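You operate a simulated robot arm through the tools that you are given. There is no shell and no other tool.

You are at the controls of a simulated robot arm. One attempt, no reset.

JOB
Mix 2 shots of yellow dye into the mixer drum.
Fine: pump them into the measuring jug, tip it in, crank till even; jug back on the table; leave the other dye and the jugs on the drums alone. Set down upright: medium measuring jug.

It is judged by the outcome, as a careful person would: the job done as asked, and still so three seconds after it is handed in. It fails if anything else is knocked over, pushed out of place, dropped, spilled or broken.

ROBOT AND FRAMES
A 7-joint arm with a three-finger gripper, fixed in place. Base frame: the origin is at the foot of the arm, x ahead of it, y to its left, z up; the work surface is at about z = 0.62. Readings come in m, rad, newtons and seconds.
Its first joint turns from -2.897 to 2.897 rad. Payload 2.69 kg.
The tool frame sits at the grasp point between the pads (the TCP): z along the fingers, y along the line on which they close. The tips reach 0.03 m beyond it. The gripper opens to 0.128 m. The gripper's body begins 0.117 m behind the TCP.
Orientation is that of the tool frame in the base frame, as a unit quaternion [x, y, z, w]. With the fingers straight down and closing along the base's y, the tool's x points along the base's -x, its y along +y and its z along -z.

CONTROLS
- The arm moves only by the tool send_rows. Its argument "steps" is a list of rows, each an object of numbers (a shift or turn left out is 0, a gripper value left out holds the last): "hand": the closure, from 0 (fully open) to 1 (shut); "dx", "dy", "dz": the shift along the base's x, y, z in cm; "rx", "ry", "rz": the turn, a rotation vector about the base's x, y, z in rad. In form: [{"hand": .., "dx": .., "dy": .., "dz": .., "rx": .., "ry": .., "rz": ..}, ...]. A call has 1 to 20 rows; each row is the pose to reach, as a shift and turn from the pose commanded when the call began. Each row takes 0.2 s and may step no farther than 0.05 m and 0.15 rad from the row before; otherwise, or with a gripper value out of range, the whole call is refused. A pose out of reach is approached as far as the arm can. The call stops where the force on the tool passes 50 N (or 10 N more than at its start, if that is more) or the arm is blocked; 0.2 s more then pass. Each finger halts on what it meets, pressing with about 39 N; the grip force reading is that of the motor and also rises with nothing between the fingers. The clock runs only during rows and for 0.2 s after the last one: add rows that repeat a pose to give the fingers time. The reply holds the time, the measured pose of the TCP, the force on the tool along the base axes, the opening and the grip force, in the units named above and with some noise, with the torque about the TCP (base axes, N m) and any sound that the robot's microphone picked up, and new pictures: "pictures" is both (left out), scene, wrist or none.
- Cameras (640 x 400 px; columns grow to the right, rows downward): "scene" is fixed at [0.054, 0.5113, 1.7064]; the picture's right is [0.03, -1.00, 0.00], its down [-0.53, -0.01, -0.85] and it looks along [0.85, 0.02, -0.53] (base axes); focal length 237 px, centre (320, 200). "wrist" rides on the gripper at [0.058, 0.054, -0.131] in the tool frame; the picture's right is [-0.68, 0.74, 0.00], its down [-0.62, -0.57, -0.55] and it looks along [-0.40, -0.37, 0.84] (tool axes); focal length 234 px, centre (320, 200). There is no depth. A picture from a camera that has moved, and an enlarged one, comes with that camera's place and axes in the base frame and with its lens. The place of the scene camera against the robot may be out by one fixed shift of up to 0.012 m in any direction.
- lift_body(by): slides the trunk up (or, below 0, down) by that many m; the arm rides with it, the base frame stays. It gives what a move gives, with no picture.
- enlarge(camera, box): a new picture of the part [left, top, right, bottom] of that camera's present view, enlarged. The clock stands still meanwhile.
- job_done(): hands the job in; it is judged then, once.

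Nothing tells you positions but the pictures and the camera data. Unless the task says otherwise, let go and move clear before handing in.

The tools are called after "Request:" as a command line: name --argument value ..., lists and objects as JSON in quotes. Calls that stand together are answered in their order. send_rows: Moves the arm, as the interface text tells. Its arguments: {"type":"object","properties":{"steps":{"type":"array","items":{"type":"object","properties":{"hand":{"type":"number"},"dx":{"type":"number"},"dy":{"type":"number"},"dz":{"type":"number"},"rx":{"type":"number"},"ry":{"type":"number"},"rz":{"type":"number"}}}},"pictures":{"type":"string","enum":["both","scene","wrist","none"]}},"required":["steps"]} The other tools are called the same way: lift_body (by) slides the trunk up or down; enlarge (camera, box) takes an enlarged picture of a part of a camera's view; job_done () hands the job in.

At the start:

```text
t: 0.0
ee_pos: [0.6541, 0.1436, 1.5619]
tool_rot: [0.0, 1.0, 0.0, -0.001]
contact_force: [-0.5, -0.8, 0.2]
moment: [0.01, -0.01, 0.03]
finger_gap: 0.1283
grasp_force: 0.1
trunk travel left (down, up): [-0.25, 0.1]
```

scene: 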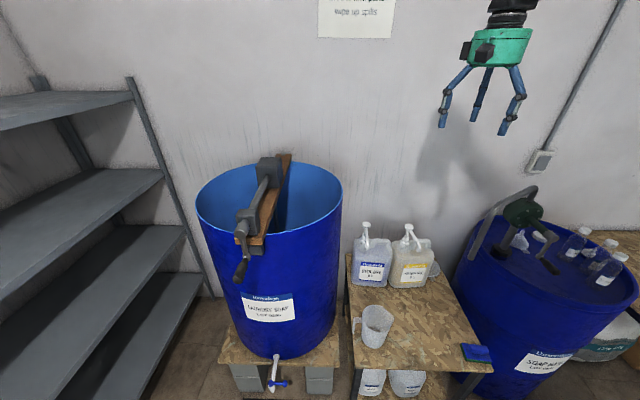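
wrist: 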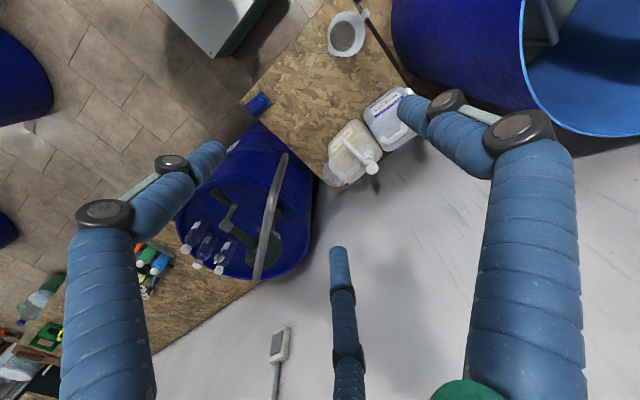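

I see a blue mixer drum with a crank at left, two dispenser bottles with pumps on a small table, a measuring jug on the table, and another drum on the right. I'll take closer looks before moving.

Request:
enlarge --camera "scene" --box '[340, 210, 500, 310]'

Request:
enlarge --camera "scene" --box '[180, 140, 372, 260]'

Request:
enlarge --camera "scene" --box '[320, 280, 512, 400]'

Request:
enlarge --camera "scene" --box '[448, 180, 640, 300]'

Request:
enlarge --camera "wrist" --box '[240, 0, 432, 200]'

Request:
enlarge --camera "scene" --box '[210, 270, 402, 400]'

```text
4.00 times, centred on (420, 260) of scene
camera zoom: at [0.054, 0.5113, 1.7064], right [0.03, -1.0, 0.0], down [-0.53, -0.01, -0.85], along [0.85, 0.02, -0.53], focal length 947 px, centre (-80, -40)
```

zoom: 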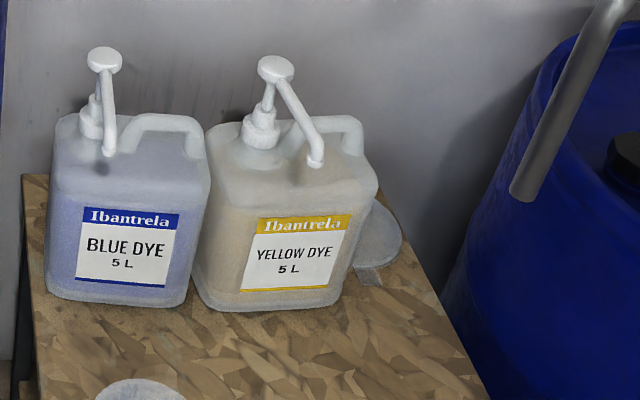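

```text
3.33 times, centred on (276, 200) of scene
camera zoom: at [0.054, 0.5113, 1.7064], right [0.03, -1.0, 0.0], down [-0.53, -0.01, -0.85], along [0.85, 0.02, -0.53], focal length 789 px, centre (467, 200)
```

zoom: 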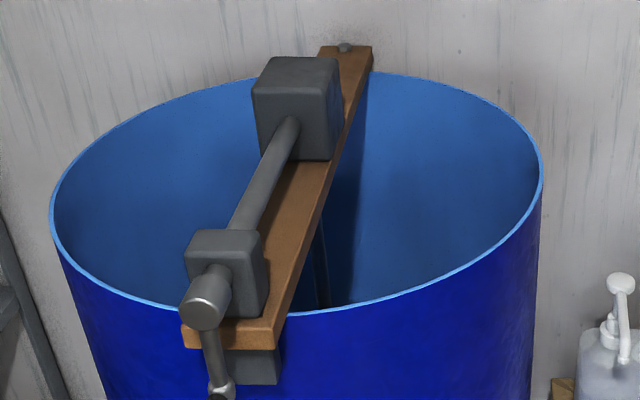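

```text
3.33 times, centred on (416, 340) of scene
camera zoom: at [0.054, 0.5113, 1.7064], right [0.03, -1.0, 0.0], down [-0.53, -0.01, -0.85], along [0.85, 0.02, -0.53], focal length 789 px, centre (0, -267)
```

zoom: 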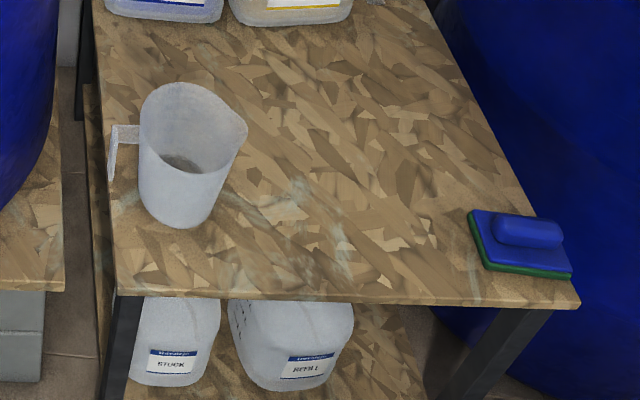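

```text
3.33 times, centred on (544, 240) of scene
camera zoom: at [0.054, 0.5113, 1.7064], right [0.03, -1.0, 0.0], down [-0.53, -0.01, -0.85], along [0.85, 0.02, -0.53], focal length 789 px, centre (-427, 67)
```

zoom: 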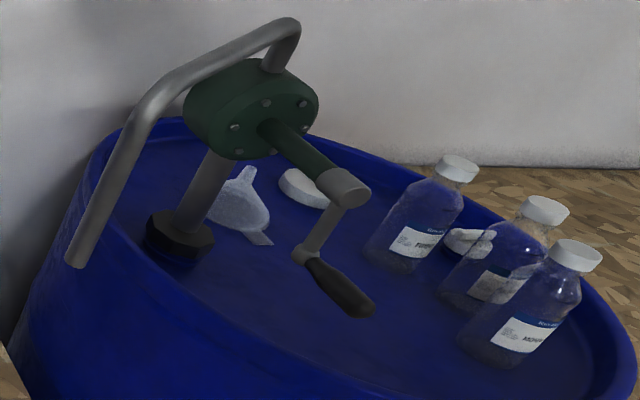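

```text
2.00 times, centred on (336, 100) of wrist
camera zoom: at [0.5955, 0.1967, 1.6932], right [0.68, 0.74, 0.0], down [0.62, -0.57, 0.55], along [0.4, -0.37, -0.84], focal length 468 px, centre (288, 400)
```

zoom: 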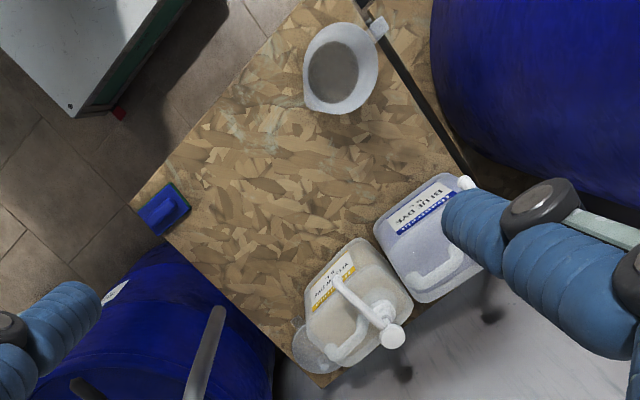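

```text
3.08 times, centred on (306, 335) of scene
camera zoom: at [0.054, 0.5113, 1.7064], right [0.03, -1.0, 0.0], down [-0.53, -0.01, -0.85], along [0.85, 0.02, -0.53], focal length 728 px, centre (363, -215)
```

zoom: 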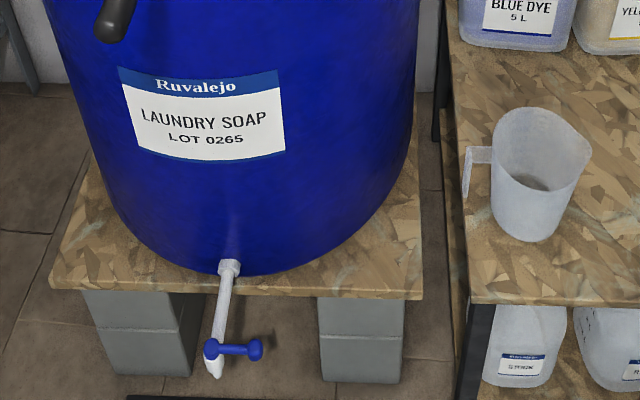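

The medium jug is at about (0.625, 0.29), the yellow pump head near (0.95, 0.10, 1.01), and its spout tip near (0.83, 0.10, 0.98). First I'll close the gripper to see its shape, then turn the wrist camera toward the mixer drum.

Request:
send_rows --steps '[{"hand": 1}, {"hand": 1}, {"hand": 1}]'

Request:
send_rows --steps '[{"hand": 0, "dx": -1.4, "dy": 1.0, "rz": 0.14}, {"dx": -2.8, "dy": 2.0, "rz": 0.28}, {"dx": -4.2, "dy": 3.0, "rz": 0.42}, {"dx": -5.6, "dy": 4.0, "rz": 0.56}, {"dx": -7.0, "dy": 5.0, "rz": 0.7}, {"dx": -8.4, "dy": 6.0, "rz": 0.84}, {"dx": -9.8, "dy": 7.0, "rz": 0.98}, {"dx": -11.2, "dy": 8.0, "rz": 1.12}, {"dx": -12.6, "dy": 9, "rz": 1.26}, {"dx": -14, "dy": 10, "rz": 1.4}, {"dx": -15, "dy": 11, "rz": 1.54}]'

```text
t: 0.8
ee_pos: [0.6538, 0.1439, 1.5612]
tool_rot: [0.0, 1.0, -0.001, 0.001]
contact_force: [0.0, 0.4, 0.0]
moment: [0.01, -0.01, 0.0]
finger_gap: 0.0021
grasp_force: 31.2
trunk travel left (down, up): [-0.25, 0.1]
camera wrist: at [0.5956, 0.1967, 1.6932], right [0.68, 0.74, 0.0], down [0.62, -0.57, 0.55], along [0.4, -0.37, -0.84], focal length 234 px, centre (320, 200)
```

scene: 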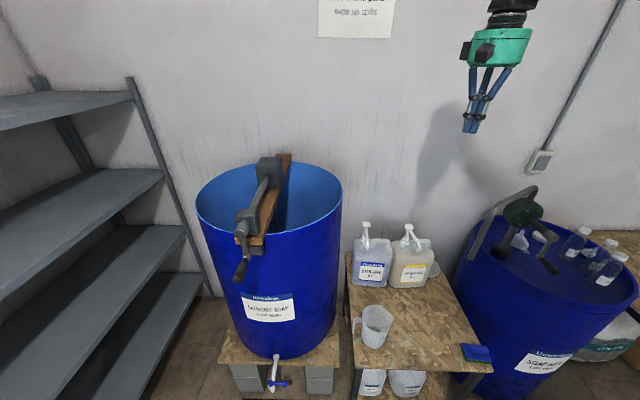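
wrist: 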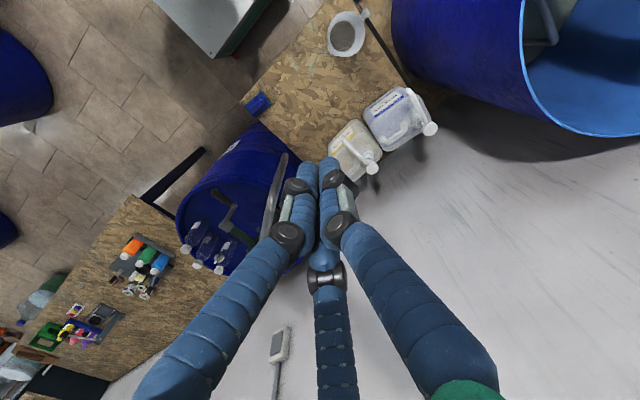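

```text
t: 3.2
ee_pos: [0.502, 0.2531, 1.5614]
tool_rot: [-0.697, 0.717, 0.0, 0.0]
contact_force: [-0.4, -0.7, -0.9]
moment: [0.0, 0.01, 0.0]
finger_gap: 0.1279
grasp_force: 0.0
trunk travel left (down, up): [-0.25, 0.1]
camera wrist: at [0.4476, 0.1963, 1.6932], right [-0.72, 0.7, 0.0], down [0.58, 0.6, 0.55], along [0.38, 0.39, -0.84], focal length 234 px, centre (320, 200)
```

scene: 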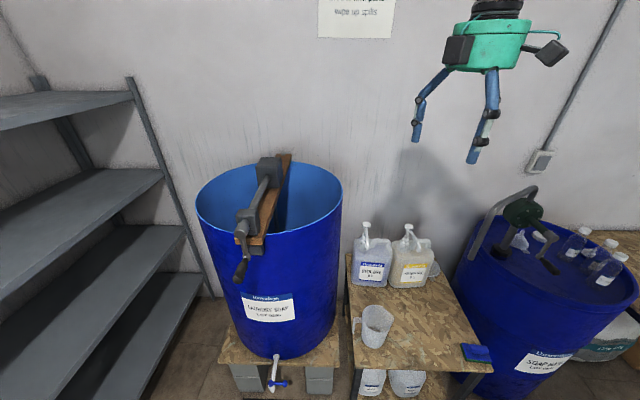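
wrist: 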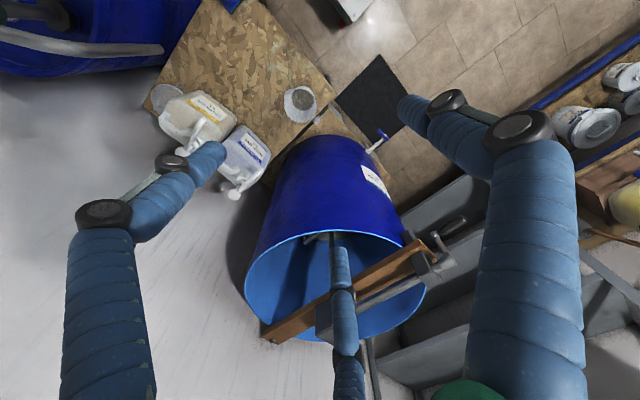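

The gripper looks three-fingered in the pictures. The wrist view now shows the drum, plank and crank from the other side, so I'll enlarge that to locate the crank.

Request:
enlarge --camera "wrist" --box '[230, 120, 486, 380]'

Request:
enlarge --camera "wrist" --box '[380, 190, 490, 300]'

Request:
enlarge --camera "scene" --box '[210, 150, 310, 290]'

Request:
enlarge --camera "wrist" --box '[140, 60, 340, 200]'

```text
1.54 times, centred on (358, 250) of wrist
camera zoom: at [0.4476, 0.1963, 1.6932], right [-0.72, 0.7, 0.0], down [0.58, 0.6, 0.55], along [0.38, 0.39, -0.84], focal length 360 px, centre (262, 123)
```

zoom: 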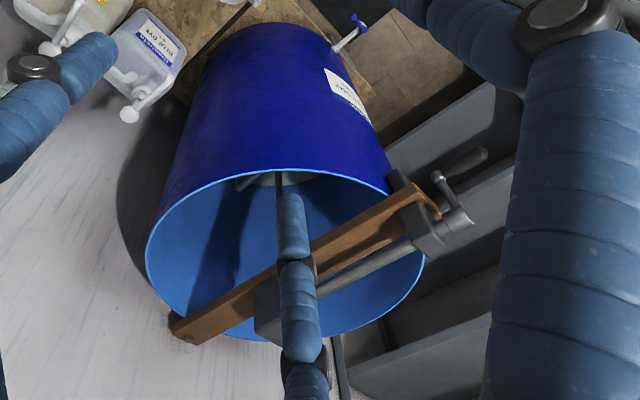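

```text
3.64 times, centred on (435, 245) of wrist
camera zoom: at [0.4476, 0.1963, 1.6932], right [-0.72, 0.7, 0.0], down [0.58, 0.6, 0.55], along [0.38, 0.39, -0.84], focal length 852 px, centre (-98, 36)
```

zoom: 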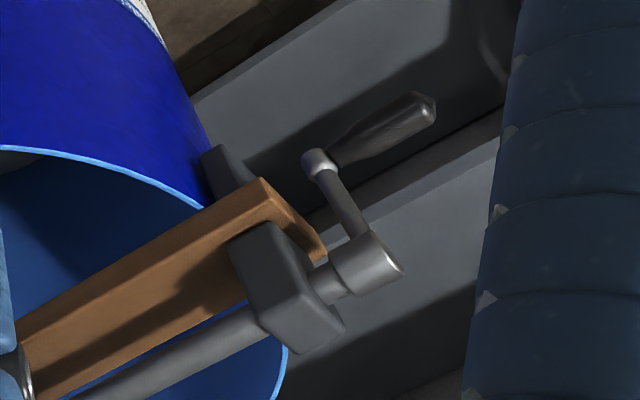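

```text
2.86 times, centred on (260, 220) of scene
camera zoom: at [0.054, 0.5113, 1.7064], right [0.03, -1.0, 0.0], down [-0.53, -0.01, -0.85], along [0.85, 0.02, -0.53], focal length 676 px, centre (491, 143)
```

zoom: 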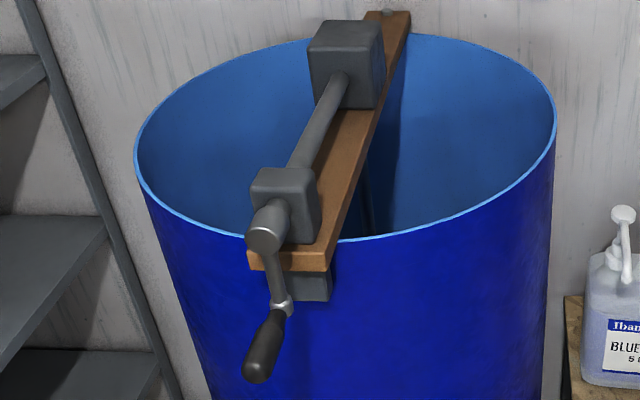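

```text
2.86 times, centred on (240, 130) of wrist
camera zoom: at [0.4476, 0.1963, 1.6932], right [-0.72, 0.7, 0.0], down [0.58, 0.6, 0.55], along [0.38, 0.39, -0.84], focal length 669 px, centre (549, 400)
```

zoom: 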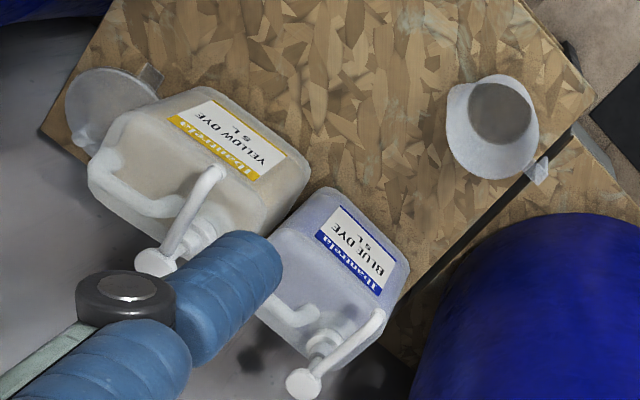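

The crank axle lies along x at about (0.52, 0.727, 1.307). Its arm hangs straight down 0.09 m and the grip runs from x≈0.44 to 0.52 at z≈1.22. The jug is at (0.625, 0.283), with its handle toward +y and its spout toward −y. I'll come at it from the robot's side with the tool pitched 45°, and look on the way down.

Request:
send_rows --steps '[{"dy": -0.9, "dz": -4, "rz": -0.12}, {"dy": -1.8, "dz": -8, "rz": -0.24}, {"dy": -2.7, "dz": -12, "rz": -0.36}, {"dy": -3.6, "dz": -16, "rz": -0.48}, {"dy": -4.5, "dz": -20, "rz": -0.6}, {"dy": -5.4, "dz": -24, "rz": -0.72}, {"dy": -6.3, "dz": -28, "rz": -0.74}, {"dy": -7.2, "dz": -32, "rz": -0.74}, {"dy": -8.2, "dz": -36, "rz": -0.74}, {"dy": -8.2, "dz": -40, "rz": -0.74}]' --pictures "none"

Request:
send_rows --steps '[{"dz": -3, "rx": 0.1, "ry": -0.097}, {"dz": -6, "rx": 0.2, "ry": -0.194}, {"dz": -9, "rx": 0.3, "ry": -0.291}, {"dz": -12, "rx": 0.4, "ry": -0.388}, {"dz": -15, "rx": 0.5, "ry": -0.485}, {"dz": -18, "rx": 0.563, "ry": -0.547}, {"dz": -20, "rx": 0.563, "ry": -0.547}]'

```text
t: 5.4
ee_pos: [0.5054, 0.1718, 1.1624]
tool_rot: [-0.389, 0.921, 0.0, 0.0]
contact_force: [0.2, -0.9, 0.5]
moment: [-0.02, 0.0, 0.0]
finger_gap: 0.128
grasp_force: 0.0
trunk travel left (down, up): [-0.25, 0.1]
```

```text
t: 7.0
ee_pos: [0.5056, 0.1718, 0.9622]
tool_rot: [-0.358, 0.852, 0.148, 0.353]
contact_force: [-0.1, 0.1, -0.7]
moment: [0.0, 0.05, 0.06]
finger_gap: 0.1277
grasp_force: 0.0
trunk travel left (down, up): [-0.25, 0.1]
camera wrist: at [0.3747, 0.1129, 1.0144], right [-0.19, 0.86, 0.48], down [0.44, -0.36, 0.82], along [0.88, 0.37, -0.31], focal length 234 px, centre (320, 200)
```

scene: 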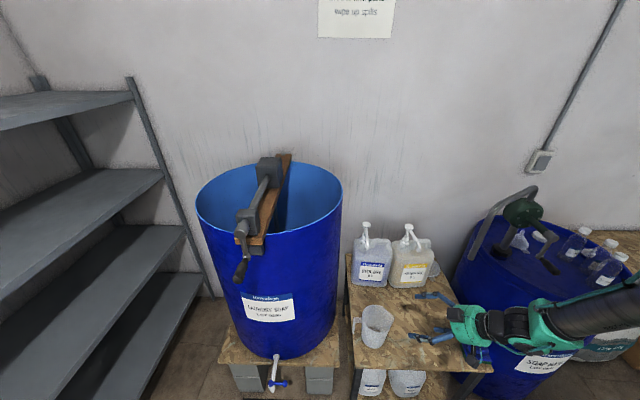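
wrist: 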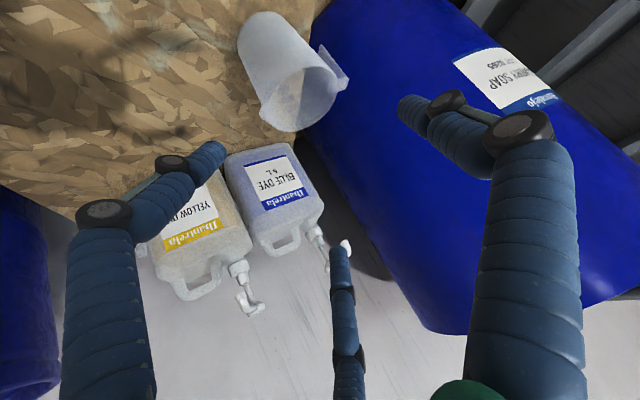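

I now have a side view of the jug and the pumps. I'll enlarge it to refine the positions.

Request:
enlarge --camera "wrist" --box '[210, 0, 370, 140]'

Request:
enlarge --camera "wrist" --box '[130, 130, 360, 330]'

Request:
enlarge --camera "scene" --box '[340, 270, 520, 390]'

```text
2.86 times, centred on (290, 70) of wrist
camera zoom: at [0.3747, 0.1129, 1.0144], right [-0.19, 0.86, 0.48], down [0.44, -0.36, 0.82], along [0.88, 0.37, -0.31], focal length 669 px, centre (406, 571)
```

zoom: 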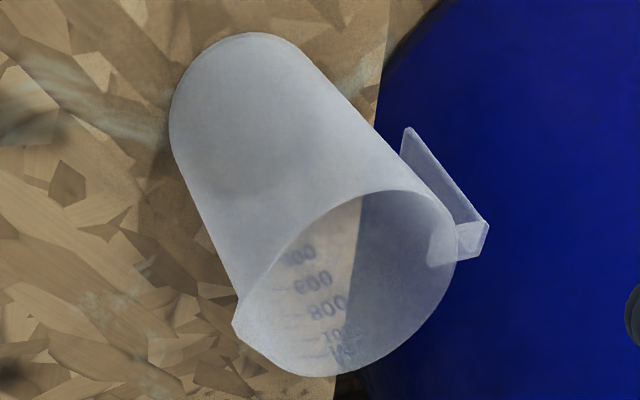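

```text
2.00 times, centred on (245, 230) of wrist
camera zoom: at [0.3747, 0.1129, 1.0144], right [-0.19, 0.86, 0.48], down [0.44, -0.36, 0.82], along [0.88, 0.37, -0.31], focal length 468 px, centre (470, 140)
```

zoom: 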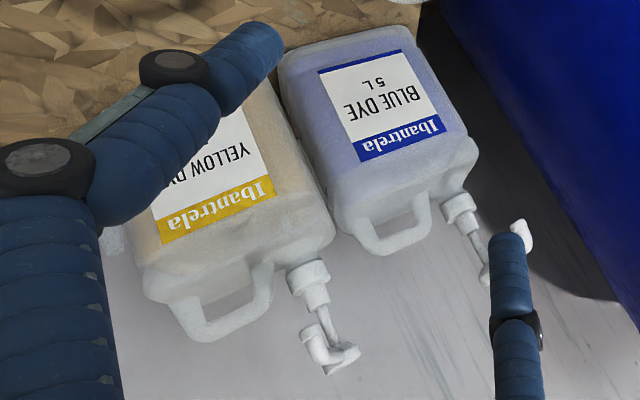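

```text
3.33 times, centred on (430, 330) of scene
camera zoom: at [0.054, 0.5113, 1.7064], right [0.03, -1.0, 0.0], down [-0.53, -0.01, -0.85], along [0.85, 0.02, -0.53], focal length 789 px, centre (-47, -233)
```

zoom: 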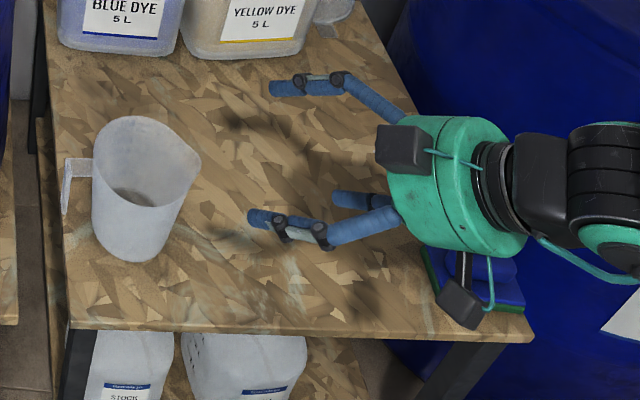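

The jug rim is at z≈0.767 and the jug is centred near (0.625, 0.28). The yellow spout tip is near (0.83, 0.086, 0.965) and its head near (0.954, 0.094, 0.99). I'll now go down to grasp height just short of the jug.

Request:
send_rows --steps '[{"dx": 0.8, "dy": -0.65, "dz": -4}, {"dx": 0.8, "dy": -0.65, "dz": -8.5}, {"dx": 0.8, "dy": -0.65, "dz": -13}, {"dx": 0.8, "dy": -0.65, "dz": -17.5}, {"dx": 0.8, "dy": -0.65, "dz": -22}, {"dx": 0.8, "dy": -0.65, "dz": -24.5}, {"dx": 0.8, "dy": -0.65, "dz": -26}]'

Request:
send_rows --steps '[{"dx": 1.4, "dy": 1.4}, {"dx": 2.8, "dy": 2.9}, {"dx": 4.2, "dy": 4.3}, {"dx": 5.6, "dy": 5.7}]'

Request:
enlarge --camera "scene" --box '[340, 270, 520, 390]'

```text
t: 8.6
ee_pos: [0.5473, 0.1642, 0.7168]
tool_rot: [-0.357, 0.855, 0.169, 0.336]
contact_force: [0.6, -0.4, 1.0]
moment: [0.02, 0.04, 0.01]
finger_gap: 0.1282
grasp_force: 0.0
out of reach, approached as far as the arm can: row 4, 5, 6, 7
trunk travel left (down, up): [-0.25, 0.1]
camera wrist: at [0.4198, 0.1031, 0.7726], right [-0.18, 0.84, 0.51], down [0.48, -0.37, 0.79], along [0.86, 0.39, -0.34], focal length 234 px, centre (320, 200)
```

scene: 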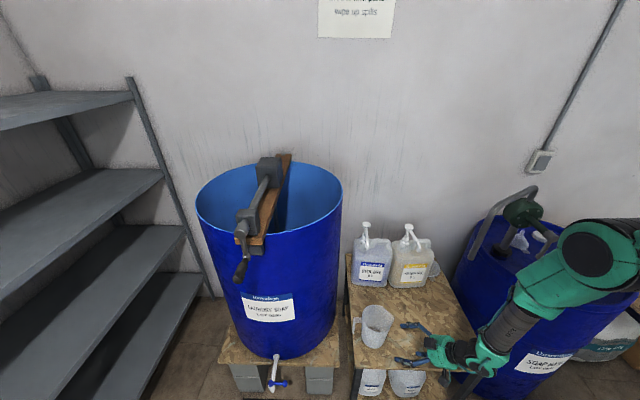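
wrist: 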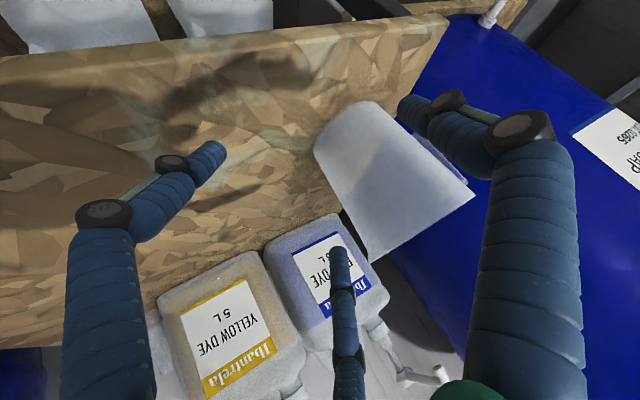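

```text
t: 9.6
ee_pos: [0.6026, 0.2202, 0.7144]
tool_rot: [-0.357, 0.855, 0.169, 0.335]
contact_force: [0.5, -0.3, -0.7]
moment: [0.0, 0.05, 0.01]
finger_gap: 0.1284
grasp_force: 0.2
trunk travel left (down, up): [-0.25, 0.1]
camera wrist: at [0.4745, 0.1596, 0.7722], right [-0.18, 0.84, 0.51], down [0.48, -0.37, 0.79], along [0.86, 0.39, -0.34], focal length 234 px, centre (320, 200)
```

scene: 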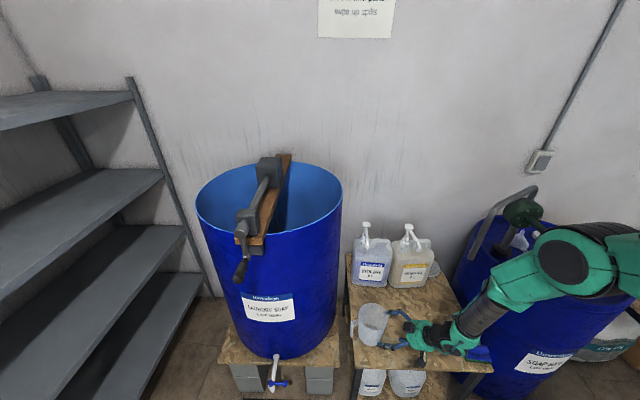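
wrist: 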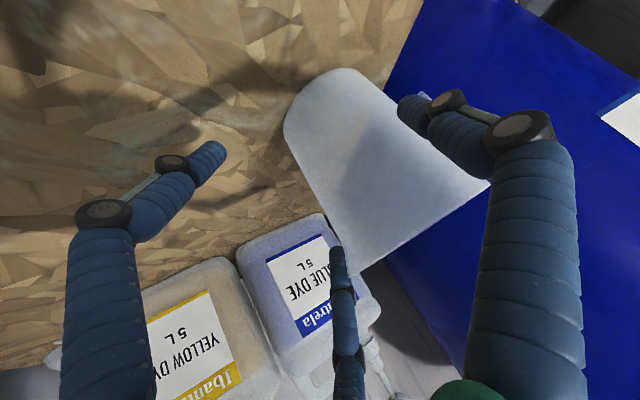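

```text
3.33 times, centred on (430, 330) of scene
camera zoom: at [0.054, 0.5113, 1.7064], right [0.03, -1.0, 0.0], down [-0.53, -0.01, -0.85], along [0.85, 0.02, -0.53], focal length 789 px, centre (-47, -233)
```

zoom: 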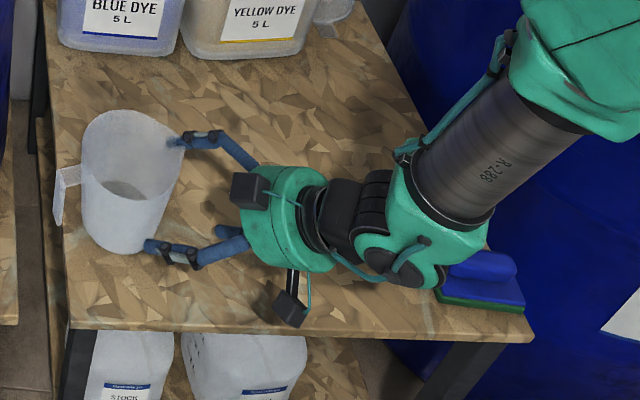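

The arm hit its reach limit, so it ended up off to the side, and the jug was nudged about 1 cm. I'll back straight off, rise, and lower the trunk for more reach down here.

Request:
send_rows --steps '[{"dx": -1.4, "dy": -1.4}, {"dx": -2.8, "dy": -2.9}, {"dx": -4.2, "dy": -4.3}, {"dx": -6, "dy": -5.7, "dz": 2}, {"dx": -8, "dy": -5.7, "dz": 6}, {"dx": -9, "dy": -5.7, "dz": 10.5}, {"dx": -9, "dy": -5.7, "dz": 15}, {"dx": -9, "dy": -5.7, "dz": 19.5}, {"dx": -9, "dy": -5.7, "dz": 24}, {"dx": -9, "dy": -5.7, "dz": 26}]' --pictures "none"

Request:
lift_body --by -0.2

Request:
send_rows --steps '[{}]'

Request:
enlarge --camera "scene" --box '[340, 270, 520, 390]'

```text
t: 11.8
ee_pos: [0.5133, 0.1646, 0.975]
tool_rot: [-0.356, 0.856, 0.169, 0.335]
contact_force: [0.3, -0.2, 0.1]
moment: [-0.01, -0.05, 0.0]
finger_gap: 0.1278
grasp_force: 0.0
trunk travel left (down, up): [-0.25, 0.1]
```

```text
t: 14.0
ee_pos: [0.5122, 0.1657, 0.7741]
tool_rot: [-0.357, 0.856, 0.168, 0.334]
contact_force: [0.6, -0.1, 0.5]
moment: [0.0, 0.0, -0.03]
finger_gap: 0.1281
grasp_force: 0.1
trunk travel left (down, up): [-0.05, 0.3]
```

```text
t: 14.4
ee_pos: [0.5133, 0.1659, 0.7742]
tool_rot: [-0.356, 0.856, 0.169, 0.335]
contact_force: [-0.1, 0.6, 0.2]
moment: [0.02, 0.02, 0.03]
finger_gap: 0.1281
grasp_force: 0.0
trunk travel left (down, up): [-0.05, 0.3]
camera wrist: at [0.3841, 0.1039, 0.8308], right [-0.18, 0.84, 0.51], down [0.48, -0.37, 0.79], along [0.86, 0.39, -0.34], focal length 234 px, centre (320, 200)
```

scene: 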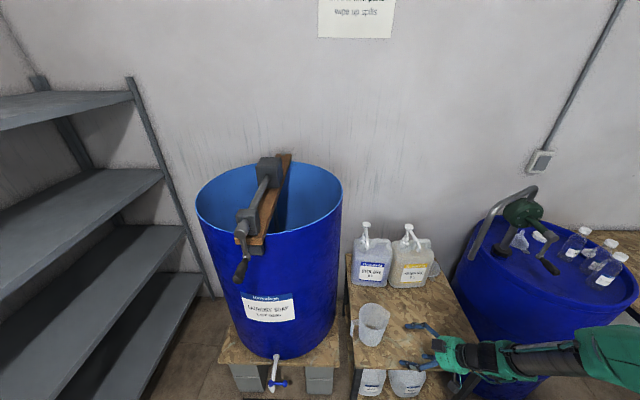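
wrist: 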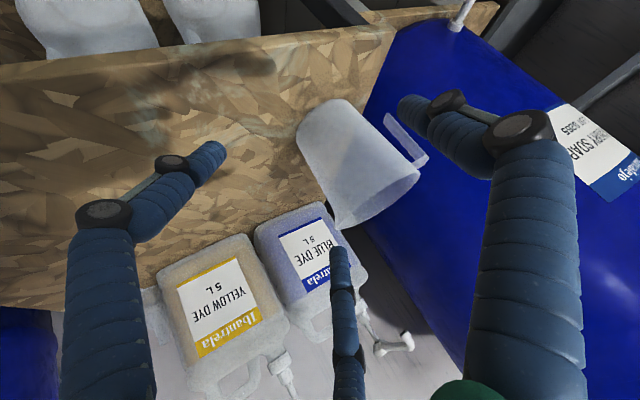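

```text
3.33 times, centred on (430, 330) of scene
camera zoom: at [0.054, 0.5113, 1.7064], right [0.03, -1.0, 0.0], down [-0.53, -0.01, -0.85], along [0.85, 0.02, -0.53], focal length 789 px, centre (-47, -233)
```

zoom: 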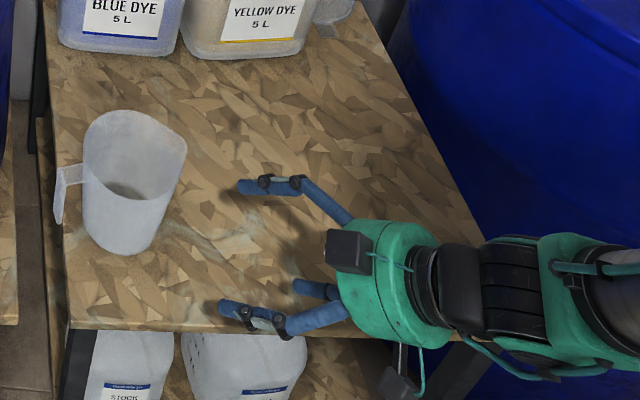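

The jug now sits near (0.635, 0.295) with its handle turned to roughly 110°. I'll yaw the tool to about 63°, line up with the jug's centre, and go down to grasp height behind it.

Request:
send_rows --steps '[{"dx": 1.6, "dy": -0.5, "rx": -0.008, "ry": -0.015, "rz": 0.08}, {"dx": 3.2, "dy": -1.0, "rx": -0.016, "ry": -0.03, "rz": 0.16}, {"dx": 4.9, "dy": -1.4, "dz": -1.5, "rx": -0.023, "ry": -0.045, "rz": 0.24}, {"dx": 4.9, "dy": -1.4, "dz": -4, "rx": -0.023, "ry": -0.045, "rz": 0.24}, {"dx": 4.9, "dy": -1.4, "dz": -7.2, "rx": -0.023, "ry": -0.045, "rz": 0.24}]'

Request:
enlarge --camera "scene" --box '[340, 270, 520, 390]'

Request:
enlarge --camera "wrist" --box '[180, 60, 500, 260]'

```text
t: 15.6
ee_pos: [0.5635, 0.1517, 0.7041]
tool_rot: [-0.465, 0.801, 0.19, 0.327]
contact_force: [0.9, 0.0, 0.2]
moment: [-0.03, -0.01, 0.03]
finger_gap: 0.1279
grasp_force: 0.1
trunk travel left (down, up): [-0.05, 0.3]
camera wrist: at [0.4508, 0.0626, 0.7563], right [-0.4, 0.78, 0.47], down [0.52, -0.23, 0.82], along [0.76, 0.57, -0.31], focal length 234 px, centre (320, 200)
```

scene: 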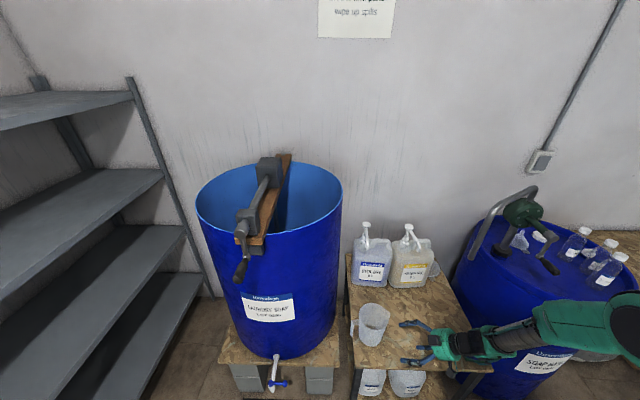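
wrist: 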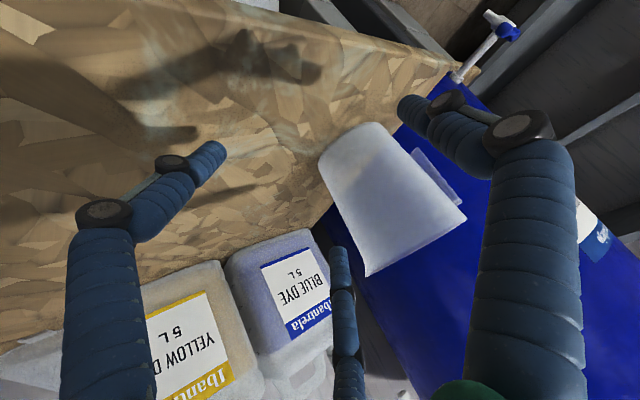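

```text
3.33 times, centred on (430, 330) of scene
camera zoom: at [0.054, 0.5113, 1.7064], right [0.03, -1.0, 0.0], down [-0.53, -0.01, -0.85], along [0.85, 0.02, -0.53], focal length 789 px, centre (-47, -233)
```

zoom: 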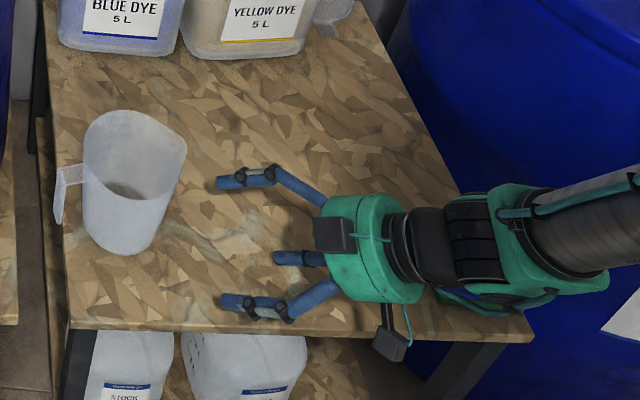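

```text
2.00 times, centred on (340, 160) of wrist
camera zoom: at [0.4508, 0.0626, 0.7563], right [-0.4, 0.78, 0.47], down [0.52, -0.23, 0.82], along [0.76, 0.57, -0.31], focal length 468 px, centre (280, 280)
```

zoom: 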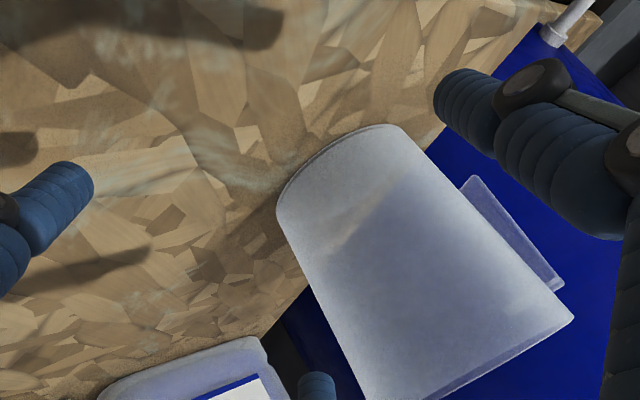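

The roll is now level. I'll shift 9 mm sideways to centre on the jug, then advance most of the way and check.

Request:
send_rows --steps '[{"dx": -0.78, "dy": 0.45}, {"dx": 0.7, "dy": 3.05}, {"dx": 2.2, "dy": 5.7}, {"dx": 3.7, "dy": 8.3}]'

Request:
enlarge --camera "scene" --box '[340, 270, 520, 390]'

Request:
enlarge --camera "wrist" --box '[180, 60, 500, 260]'

```text
t: 16.6
ee_pos: [0.5979, 0.2349, 0.7019]
tool_rot: [-0.463, 0.801, 0.19, 0.328]
contact_force: [0.3, -0.5, 0.6]
moment: [0.0, 0.02, -0.03]
finger_gap: 0.128
grasp_force: 0.1
trunk travel left (down, up): [-0.05, 0.3]
camera wrist: at [0.4853, 0.1459, 0.7549], right [-0.4, 0.78, 0.47], down [0.52, -0.23, 0.82], along [0.76, 0.57, -0.31], focal length 234 px, centre (320, 200)
```

scene: 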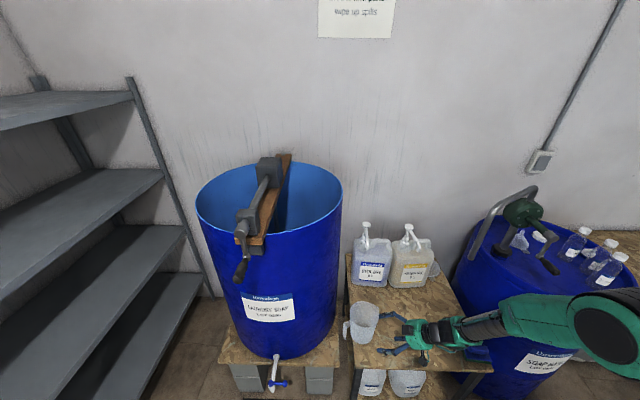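
wrist: 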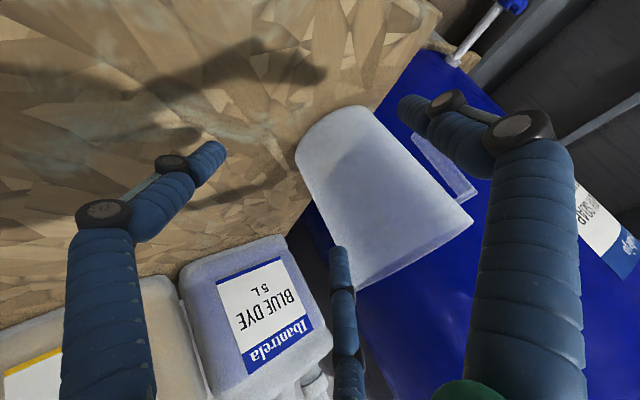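

```text
3.33 times, centred on (430, 330) of scene
camera zoom: at [0.054, 0.5113, 1.7064], right [0.03, -1.0, 0.0], down [-0.53, -0.01, -0.85], along [0.85, 0.02, -0.53], focal length 789 px, centre (-47, -233)
```

zoom: 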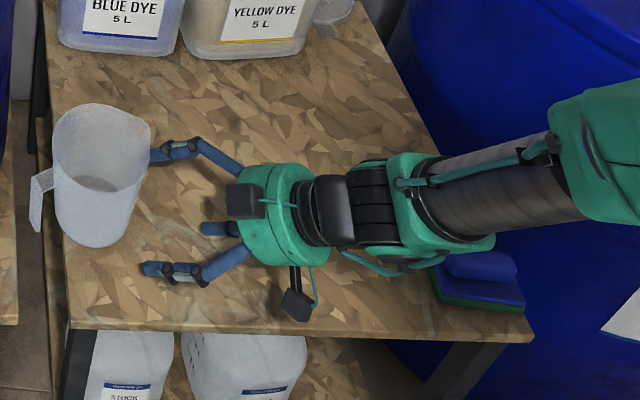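

```text
2.00 times, centred on (340, 160) of wrist
camera zoom: at [0.4853, 0.1459, 0.7549], right [-0.4, 0.78, 0.47], down [0.52, -0.23, 0.82], along [0.76, 0.57, -0.31], focal length 468 px, centre (280, 280)
```

zoom: 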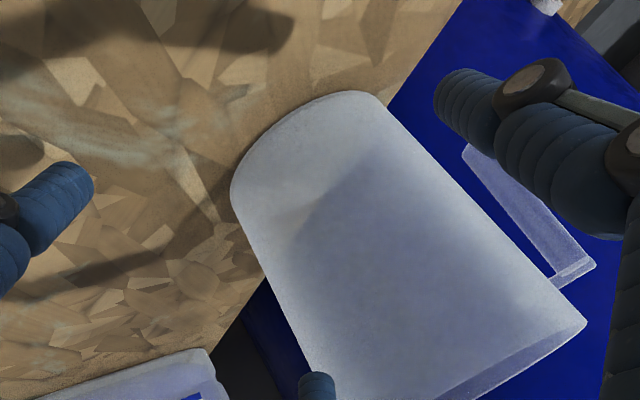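

The jug was pushed again, this time by the upper-right finger, so all three fingers are solid and a side straddle won't work. I'll back off and pinch the jug's rim wall from above instead, with one finger inside and two outside.

Request:
send_rows --steps '[{"dx": -1.5, "dy": -2.6}, {"dx": -3, "dy": -5.2}, {"dx": -4.5, "dy": -7.8}, {"dx": -5, "dy": -8.7, "dz": 4}, {"dx": -5, "dy": -8.7, "dz": 8.5}, {"dx": -5, "dy": -8.7, "dz": 13}, {"dx": -5, "dy": -8.7, "dz": 17.5}, {"dx": -5, "dy": -8.7, "dz": 22}, {"dx": -5, "dy": -8.7, "dz": 26}]' --pictures "none"

Request:
send_rows --steps '[{"rx": -0.11, "ry": 0.063}, {"rx": -0.22, "ry": 0.126}, {"rx": -0.335, "ry": 0.19}, {"rx": -0.45, "ry": 0.255}, {"rx": -0.56, "ry": 0.319}, {"rx": -0.671, "ry": 0.383}]' --pictures "none"

Request:
send_rows --steps '[{"rz": -0.14, "dy": 1}, {"rz": -0.28, "dy": 2}, {"rz": -0.42, "dy": 3}, {"rz": -0.56, "dy": 4}, {"rz": -0.7, "dy": 5}, {"rz": -0.84, "dy": 6}, {"rz": -0.98, "dy": 7}, {"rz": -1.12, "dy": 8}, {"rz": -1.26, "dy": 9}, {"rz": -1.4, "dy": 9}, {"rz": -1.54, "dy": 9}, {"rz": -1.68, "dy": 9}, {"rz": -1.82, "dy": 9}, {"rz": -1.96, "dy": 9}, {"rz": -2.1, "dy": 9}, {"rz": -2.18, "dy": 9}]'

Request:
enlarge --camera "scene" --box '[340, 270, 520, 390]'

```text
t: 18.6
ee_pos: [0.5511, 0.1466, 0.9644]
tool_rot: [-0.463, 0.801, 0.19, 0.327]
contact_force: [0.1, -0.4, -0.8]
moment: [0.03, 0.0, 0.02]
finger_gap: 0.128
grasp_force: 0.2
trunk travel left (down, up): [-0.05, 0.3]
```

```text
t: 20.0
ee_pos: [0.5481, 0.1468, 0.9634]
tool_rot: [-0.501, 0.866, -0.001, 0.001]
contact_force: [0.0, -0.2, -0.1]
moment: [0.08, -0.02, 0.01]
finger_gap: 0.1276
grasp_force: 0.0
trunk travel left (down, up): [-0.05, 0.3]
```

```text
t: 23.4
ee_pos: [0.5479, 0.2367, 0.9611]
tool_rot: [0.537, 0.844, -0.002, 0.0]
contact_force: [-0.1, -0.5, -0.2]
moment: [-0.02, 0.01, 0.02]
finger_gap: 0.1278
grasp_force: 0.2
trunk travel left (down, up): [-0.05, 0.3]
camera wrist: at [0.5728, 0.3137, 1.0927], right [0.95, -0.3, 0.0], down [-0.25, -0.8, 0.55], along [-0.16, -0.53, -0.83], focal length 234 px, centre (320, 200)
```

scene: 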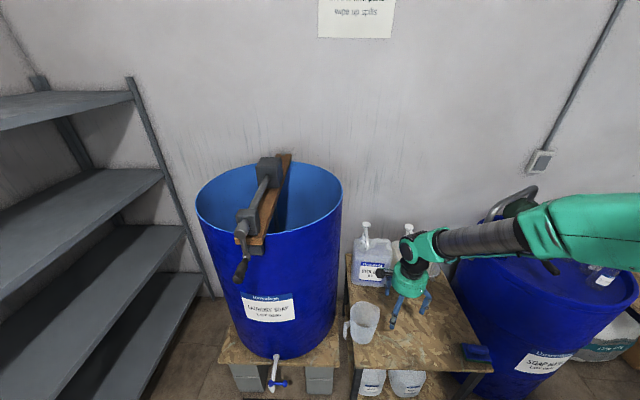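
wrist: 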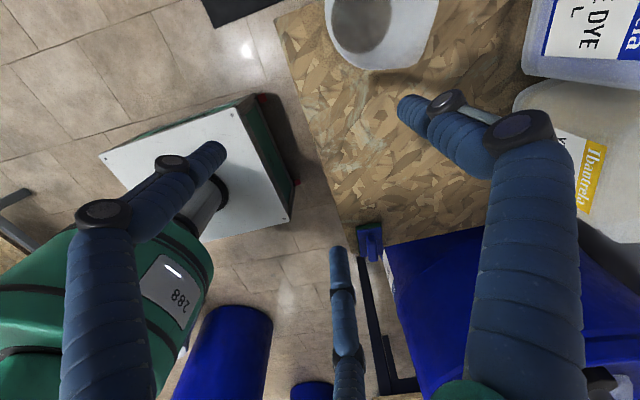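

```text
3.33 times, centred on (430, 330) of scene
camera zoom: at [0.054, 0.5113, 1.7064], right [0.03, -1.0, 0.0], down [-0.53, -0.01, -0.85], along [0.85, 0.02, -0.53], focal length 789 px, centre (-47, -233)
```

zoom: 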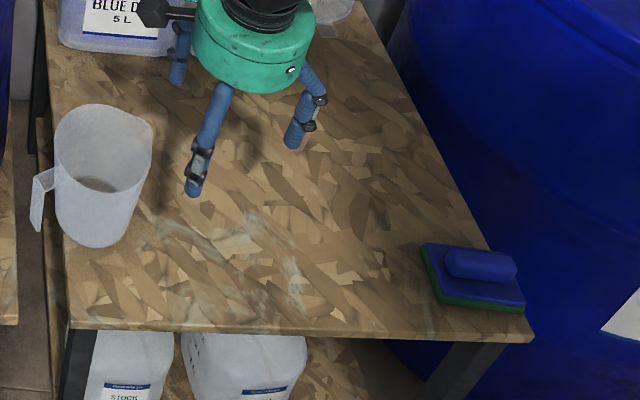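

The tool now points straight down with the inside finger facing away from me. The jug's base is near (0.649, 0.325). I'll hover over its near wall and look.

Request:
send_rows --steps '[{"dx": 1.8, "dy": 2.2}, {"dx": 3.5, "dy": 4.4}, {"dx": 5.3, "dy": 6.6, "dz": -2}]'

Request:
enlarge --camera "wrist" --box '[240, 0, 480, 200]'

Request:
enlarge --camera "scene" --box '[340, 270, 460, 370]'

```text
t: 24.2
ee_pos: [0.6028, 0.3047, 0.941]
tool_rot: [0.536, 0.844, -0.001, 0.001]
contact_force: [0.3, -0.3, -0.1]
moment: [0.05, -0.05, -0.03]
finger_gap: 0.1278
grasp_force: 0.0
trunk travel left (down, up): [-0.05, 0.3]
camera wrist: at [0.6266, 0.3816, 1.0734], right [0.95, -0.3, 0.0], down [-0.25, -0.8, 0.55], along [-0.16, -0.53, -0.83], focal length 234 px, centre (320, 200)
```

scene: 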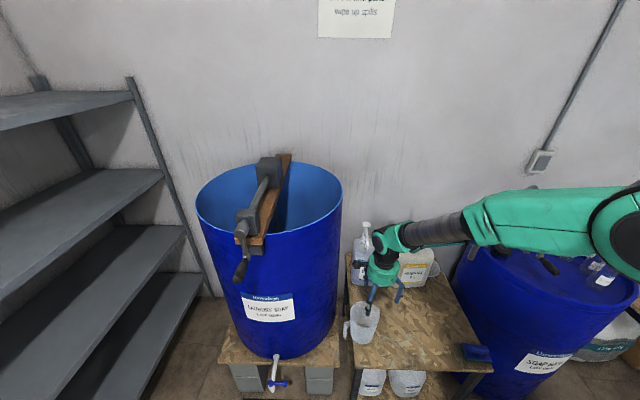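
wrist: 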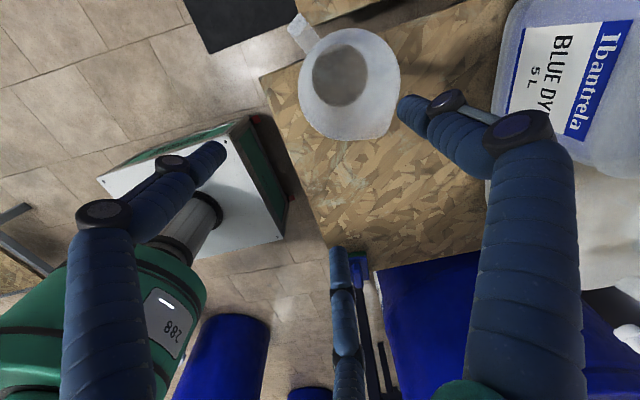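

```text
2.00 times, centred on (360, 100) of wrist
camera zoom: at [0.6266, 0.3816, 1.0734], right [0.95, -0.3, 0.0], down [-0.25, -0.8, 0.55], along [-0.16, -0.53, -0.83], focal length 468 px, centre (240, 400)
```

zoom: 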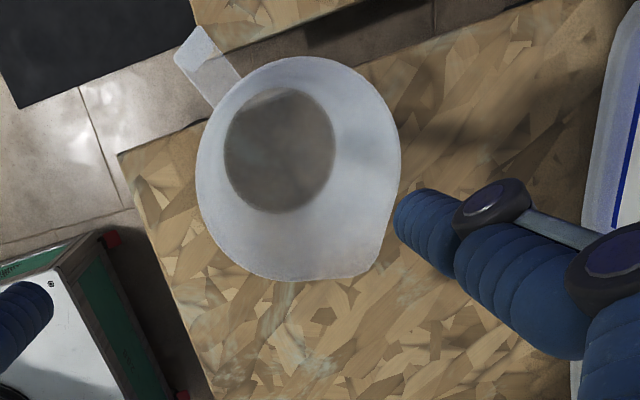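

```text
4.00 times, centred on (400, 320) of scene
camera zoom: at [0.054, 0.5113, 1.7064], right [0.03, -1.0, 0.0], down [-0.53, -0.01, -0.85], along [0.85, 0.02, -0.53], focal length 947 px, centre (0, -280)
```

zoom: 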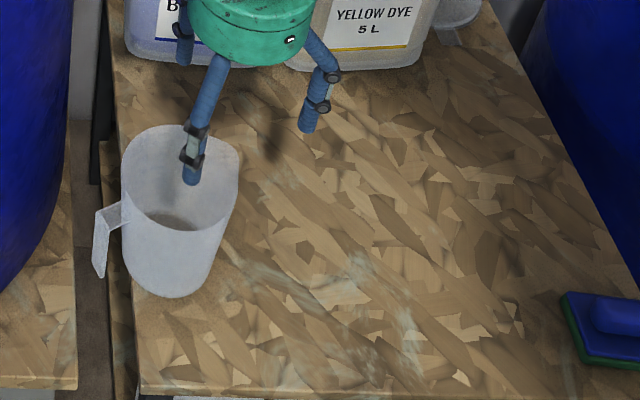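

The jug's centre is about (0.649, 0.332), with the handle at 121° and the spout at −69°. I'll go down with the near wall between the fingers.

Request:
send_rows --steps '[{"dx": -0.4, "dy": 0.4, "dz": -4}, {"dx": -0.4, "dy": 0.4, "dz": -8}, {"dx": -0.4, "dy": 0.4, "dz": -12}, {"dx": -0.4, "dy": 0.4, "dz": -15}, {"dx": -0.4, "dy": 0.4, "dz": -18.2}]'

Request:
enlarge --camera "wrist" --box '[180, 0, 480, 270]'

Request:
enlarge --camera "scene" --box '[340, 270, 460, 370]'

```text
t: 25.4
ee_pos: [0.5972, 0.3072, 0.7601]
tool_rot: [0.535, 0.845, -0.001, 0.002]
contact_force: [0.4, 0.7, 0.7]
moment: [0.04, -0.03, 0.02]
finger_gap: 0.128
grasp_force: 0.1
trunk travel left (down, up): [-0.05, 0.3]
camera wrist: at [0.6216, 0.384, 0.8924], right [0.95, -0.3, 0.0], down [-0.25, -0.8, 0.55], along [-0.16, -0.53, -0.83], focal length 234 px, centre (320, 200)
```

scene: 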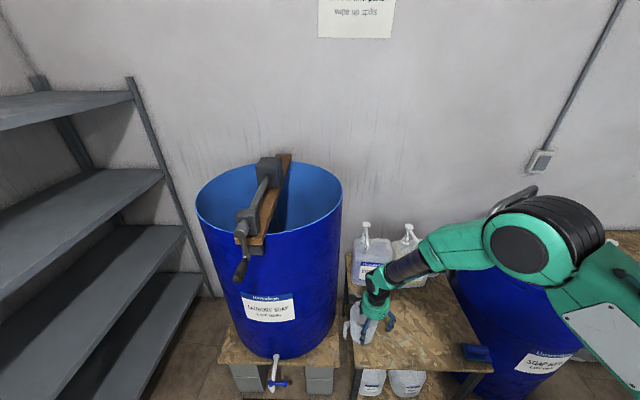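
wrist: 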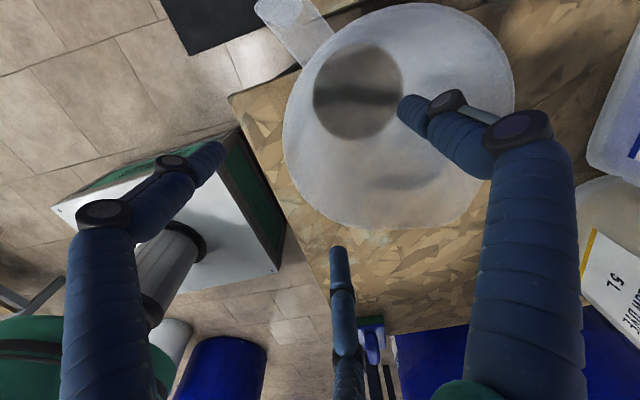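

```text
1.48 times, centred on (330, 135) of wrist
camera zoom: at [0.6216, 0.384, 0.8924], right [0.95, -0.3, 0.0], down [-0.25, -0.8, 0.55], along [-0.16, -0.53, -0.83], focal length 347 px, centre (305, 296)
```

zoom: 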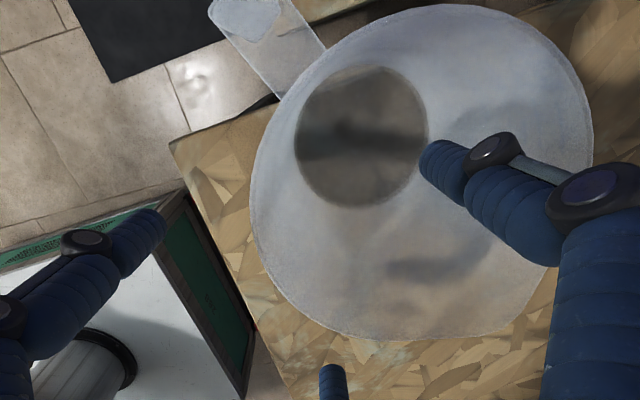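

```text
4.00 times, centred on (400, 320) of scene
camera zoom: at [0.054, 0.5113, 1.7064], right [0.03, -1.0, 0.0], down [-0.53, -0.01, -0.85], along [0.85, 0.02, -0.53], focal length 947 px, centre (0, -280)
```

zoom: 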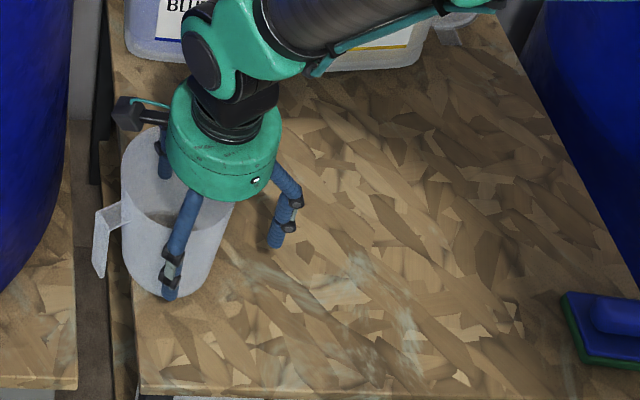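

One finger is inside the jug and two are outside, and the jug hasn't moved. Closing on the wall now.

Request:
send_rows --steps '[{"hand": 0.5}, {"hand": 1}, {"hand": 1}, {"hand": 1}, {"hand": 1}]'

Request:
enlarge --camera "scene" --box '[340, 270, 460, 370]'

```text
t: 26.6
ee_pos: [0.5978, 0.3082, 0.7621]
tool_rot: [0.536, 0.844, 0.0, 0.001]
contact_force: [4.4, 1.3, 10.9]
moment: [0.68, -1.5, -0.04]
finger_gap: 0.0061
grasp_force: 33.8
trunk travel left (down, up): [-0.05, 0.3]
camera wrist: at [0.6222, 0.3843, 0.8938], right [0.95, -0.3, 0.0], down [-0.25, -0.8, 0.55], along [-0.16, -0.53, -0.84], focal length 234 px, centre (320, 200)
```

scene: 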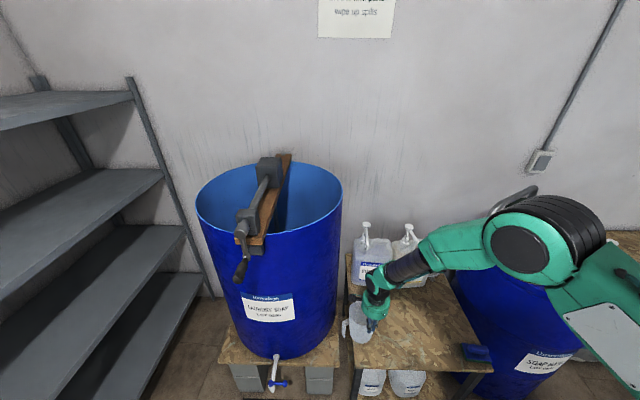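
wrist: 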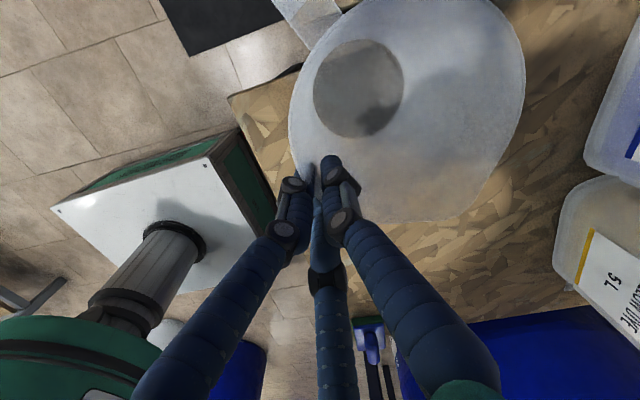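

```text
4.00 times, centred on (400, 320) of scene
camera zoom: at [0.054, 0.5113, 1.7064], right [0.03, -1.0, 0.0], down [-0.53, -0.01, -0.85], along [0.85, 0.02, -0.53], focal length 947 px, centre (0, -280)
```

zoom: 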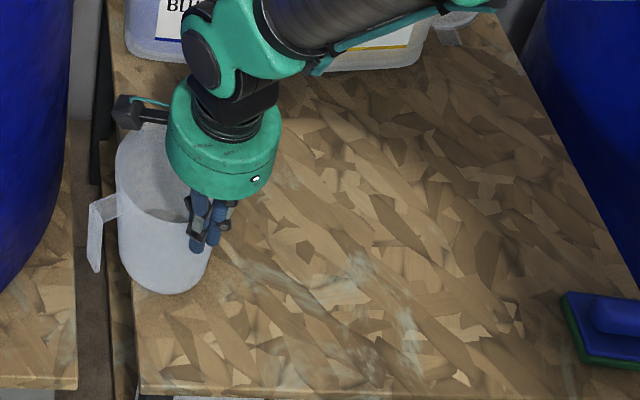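

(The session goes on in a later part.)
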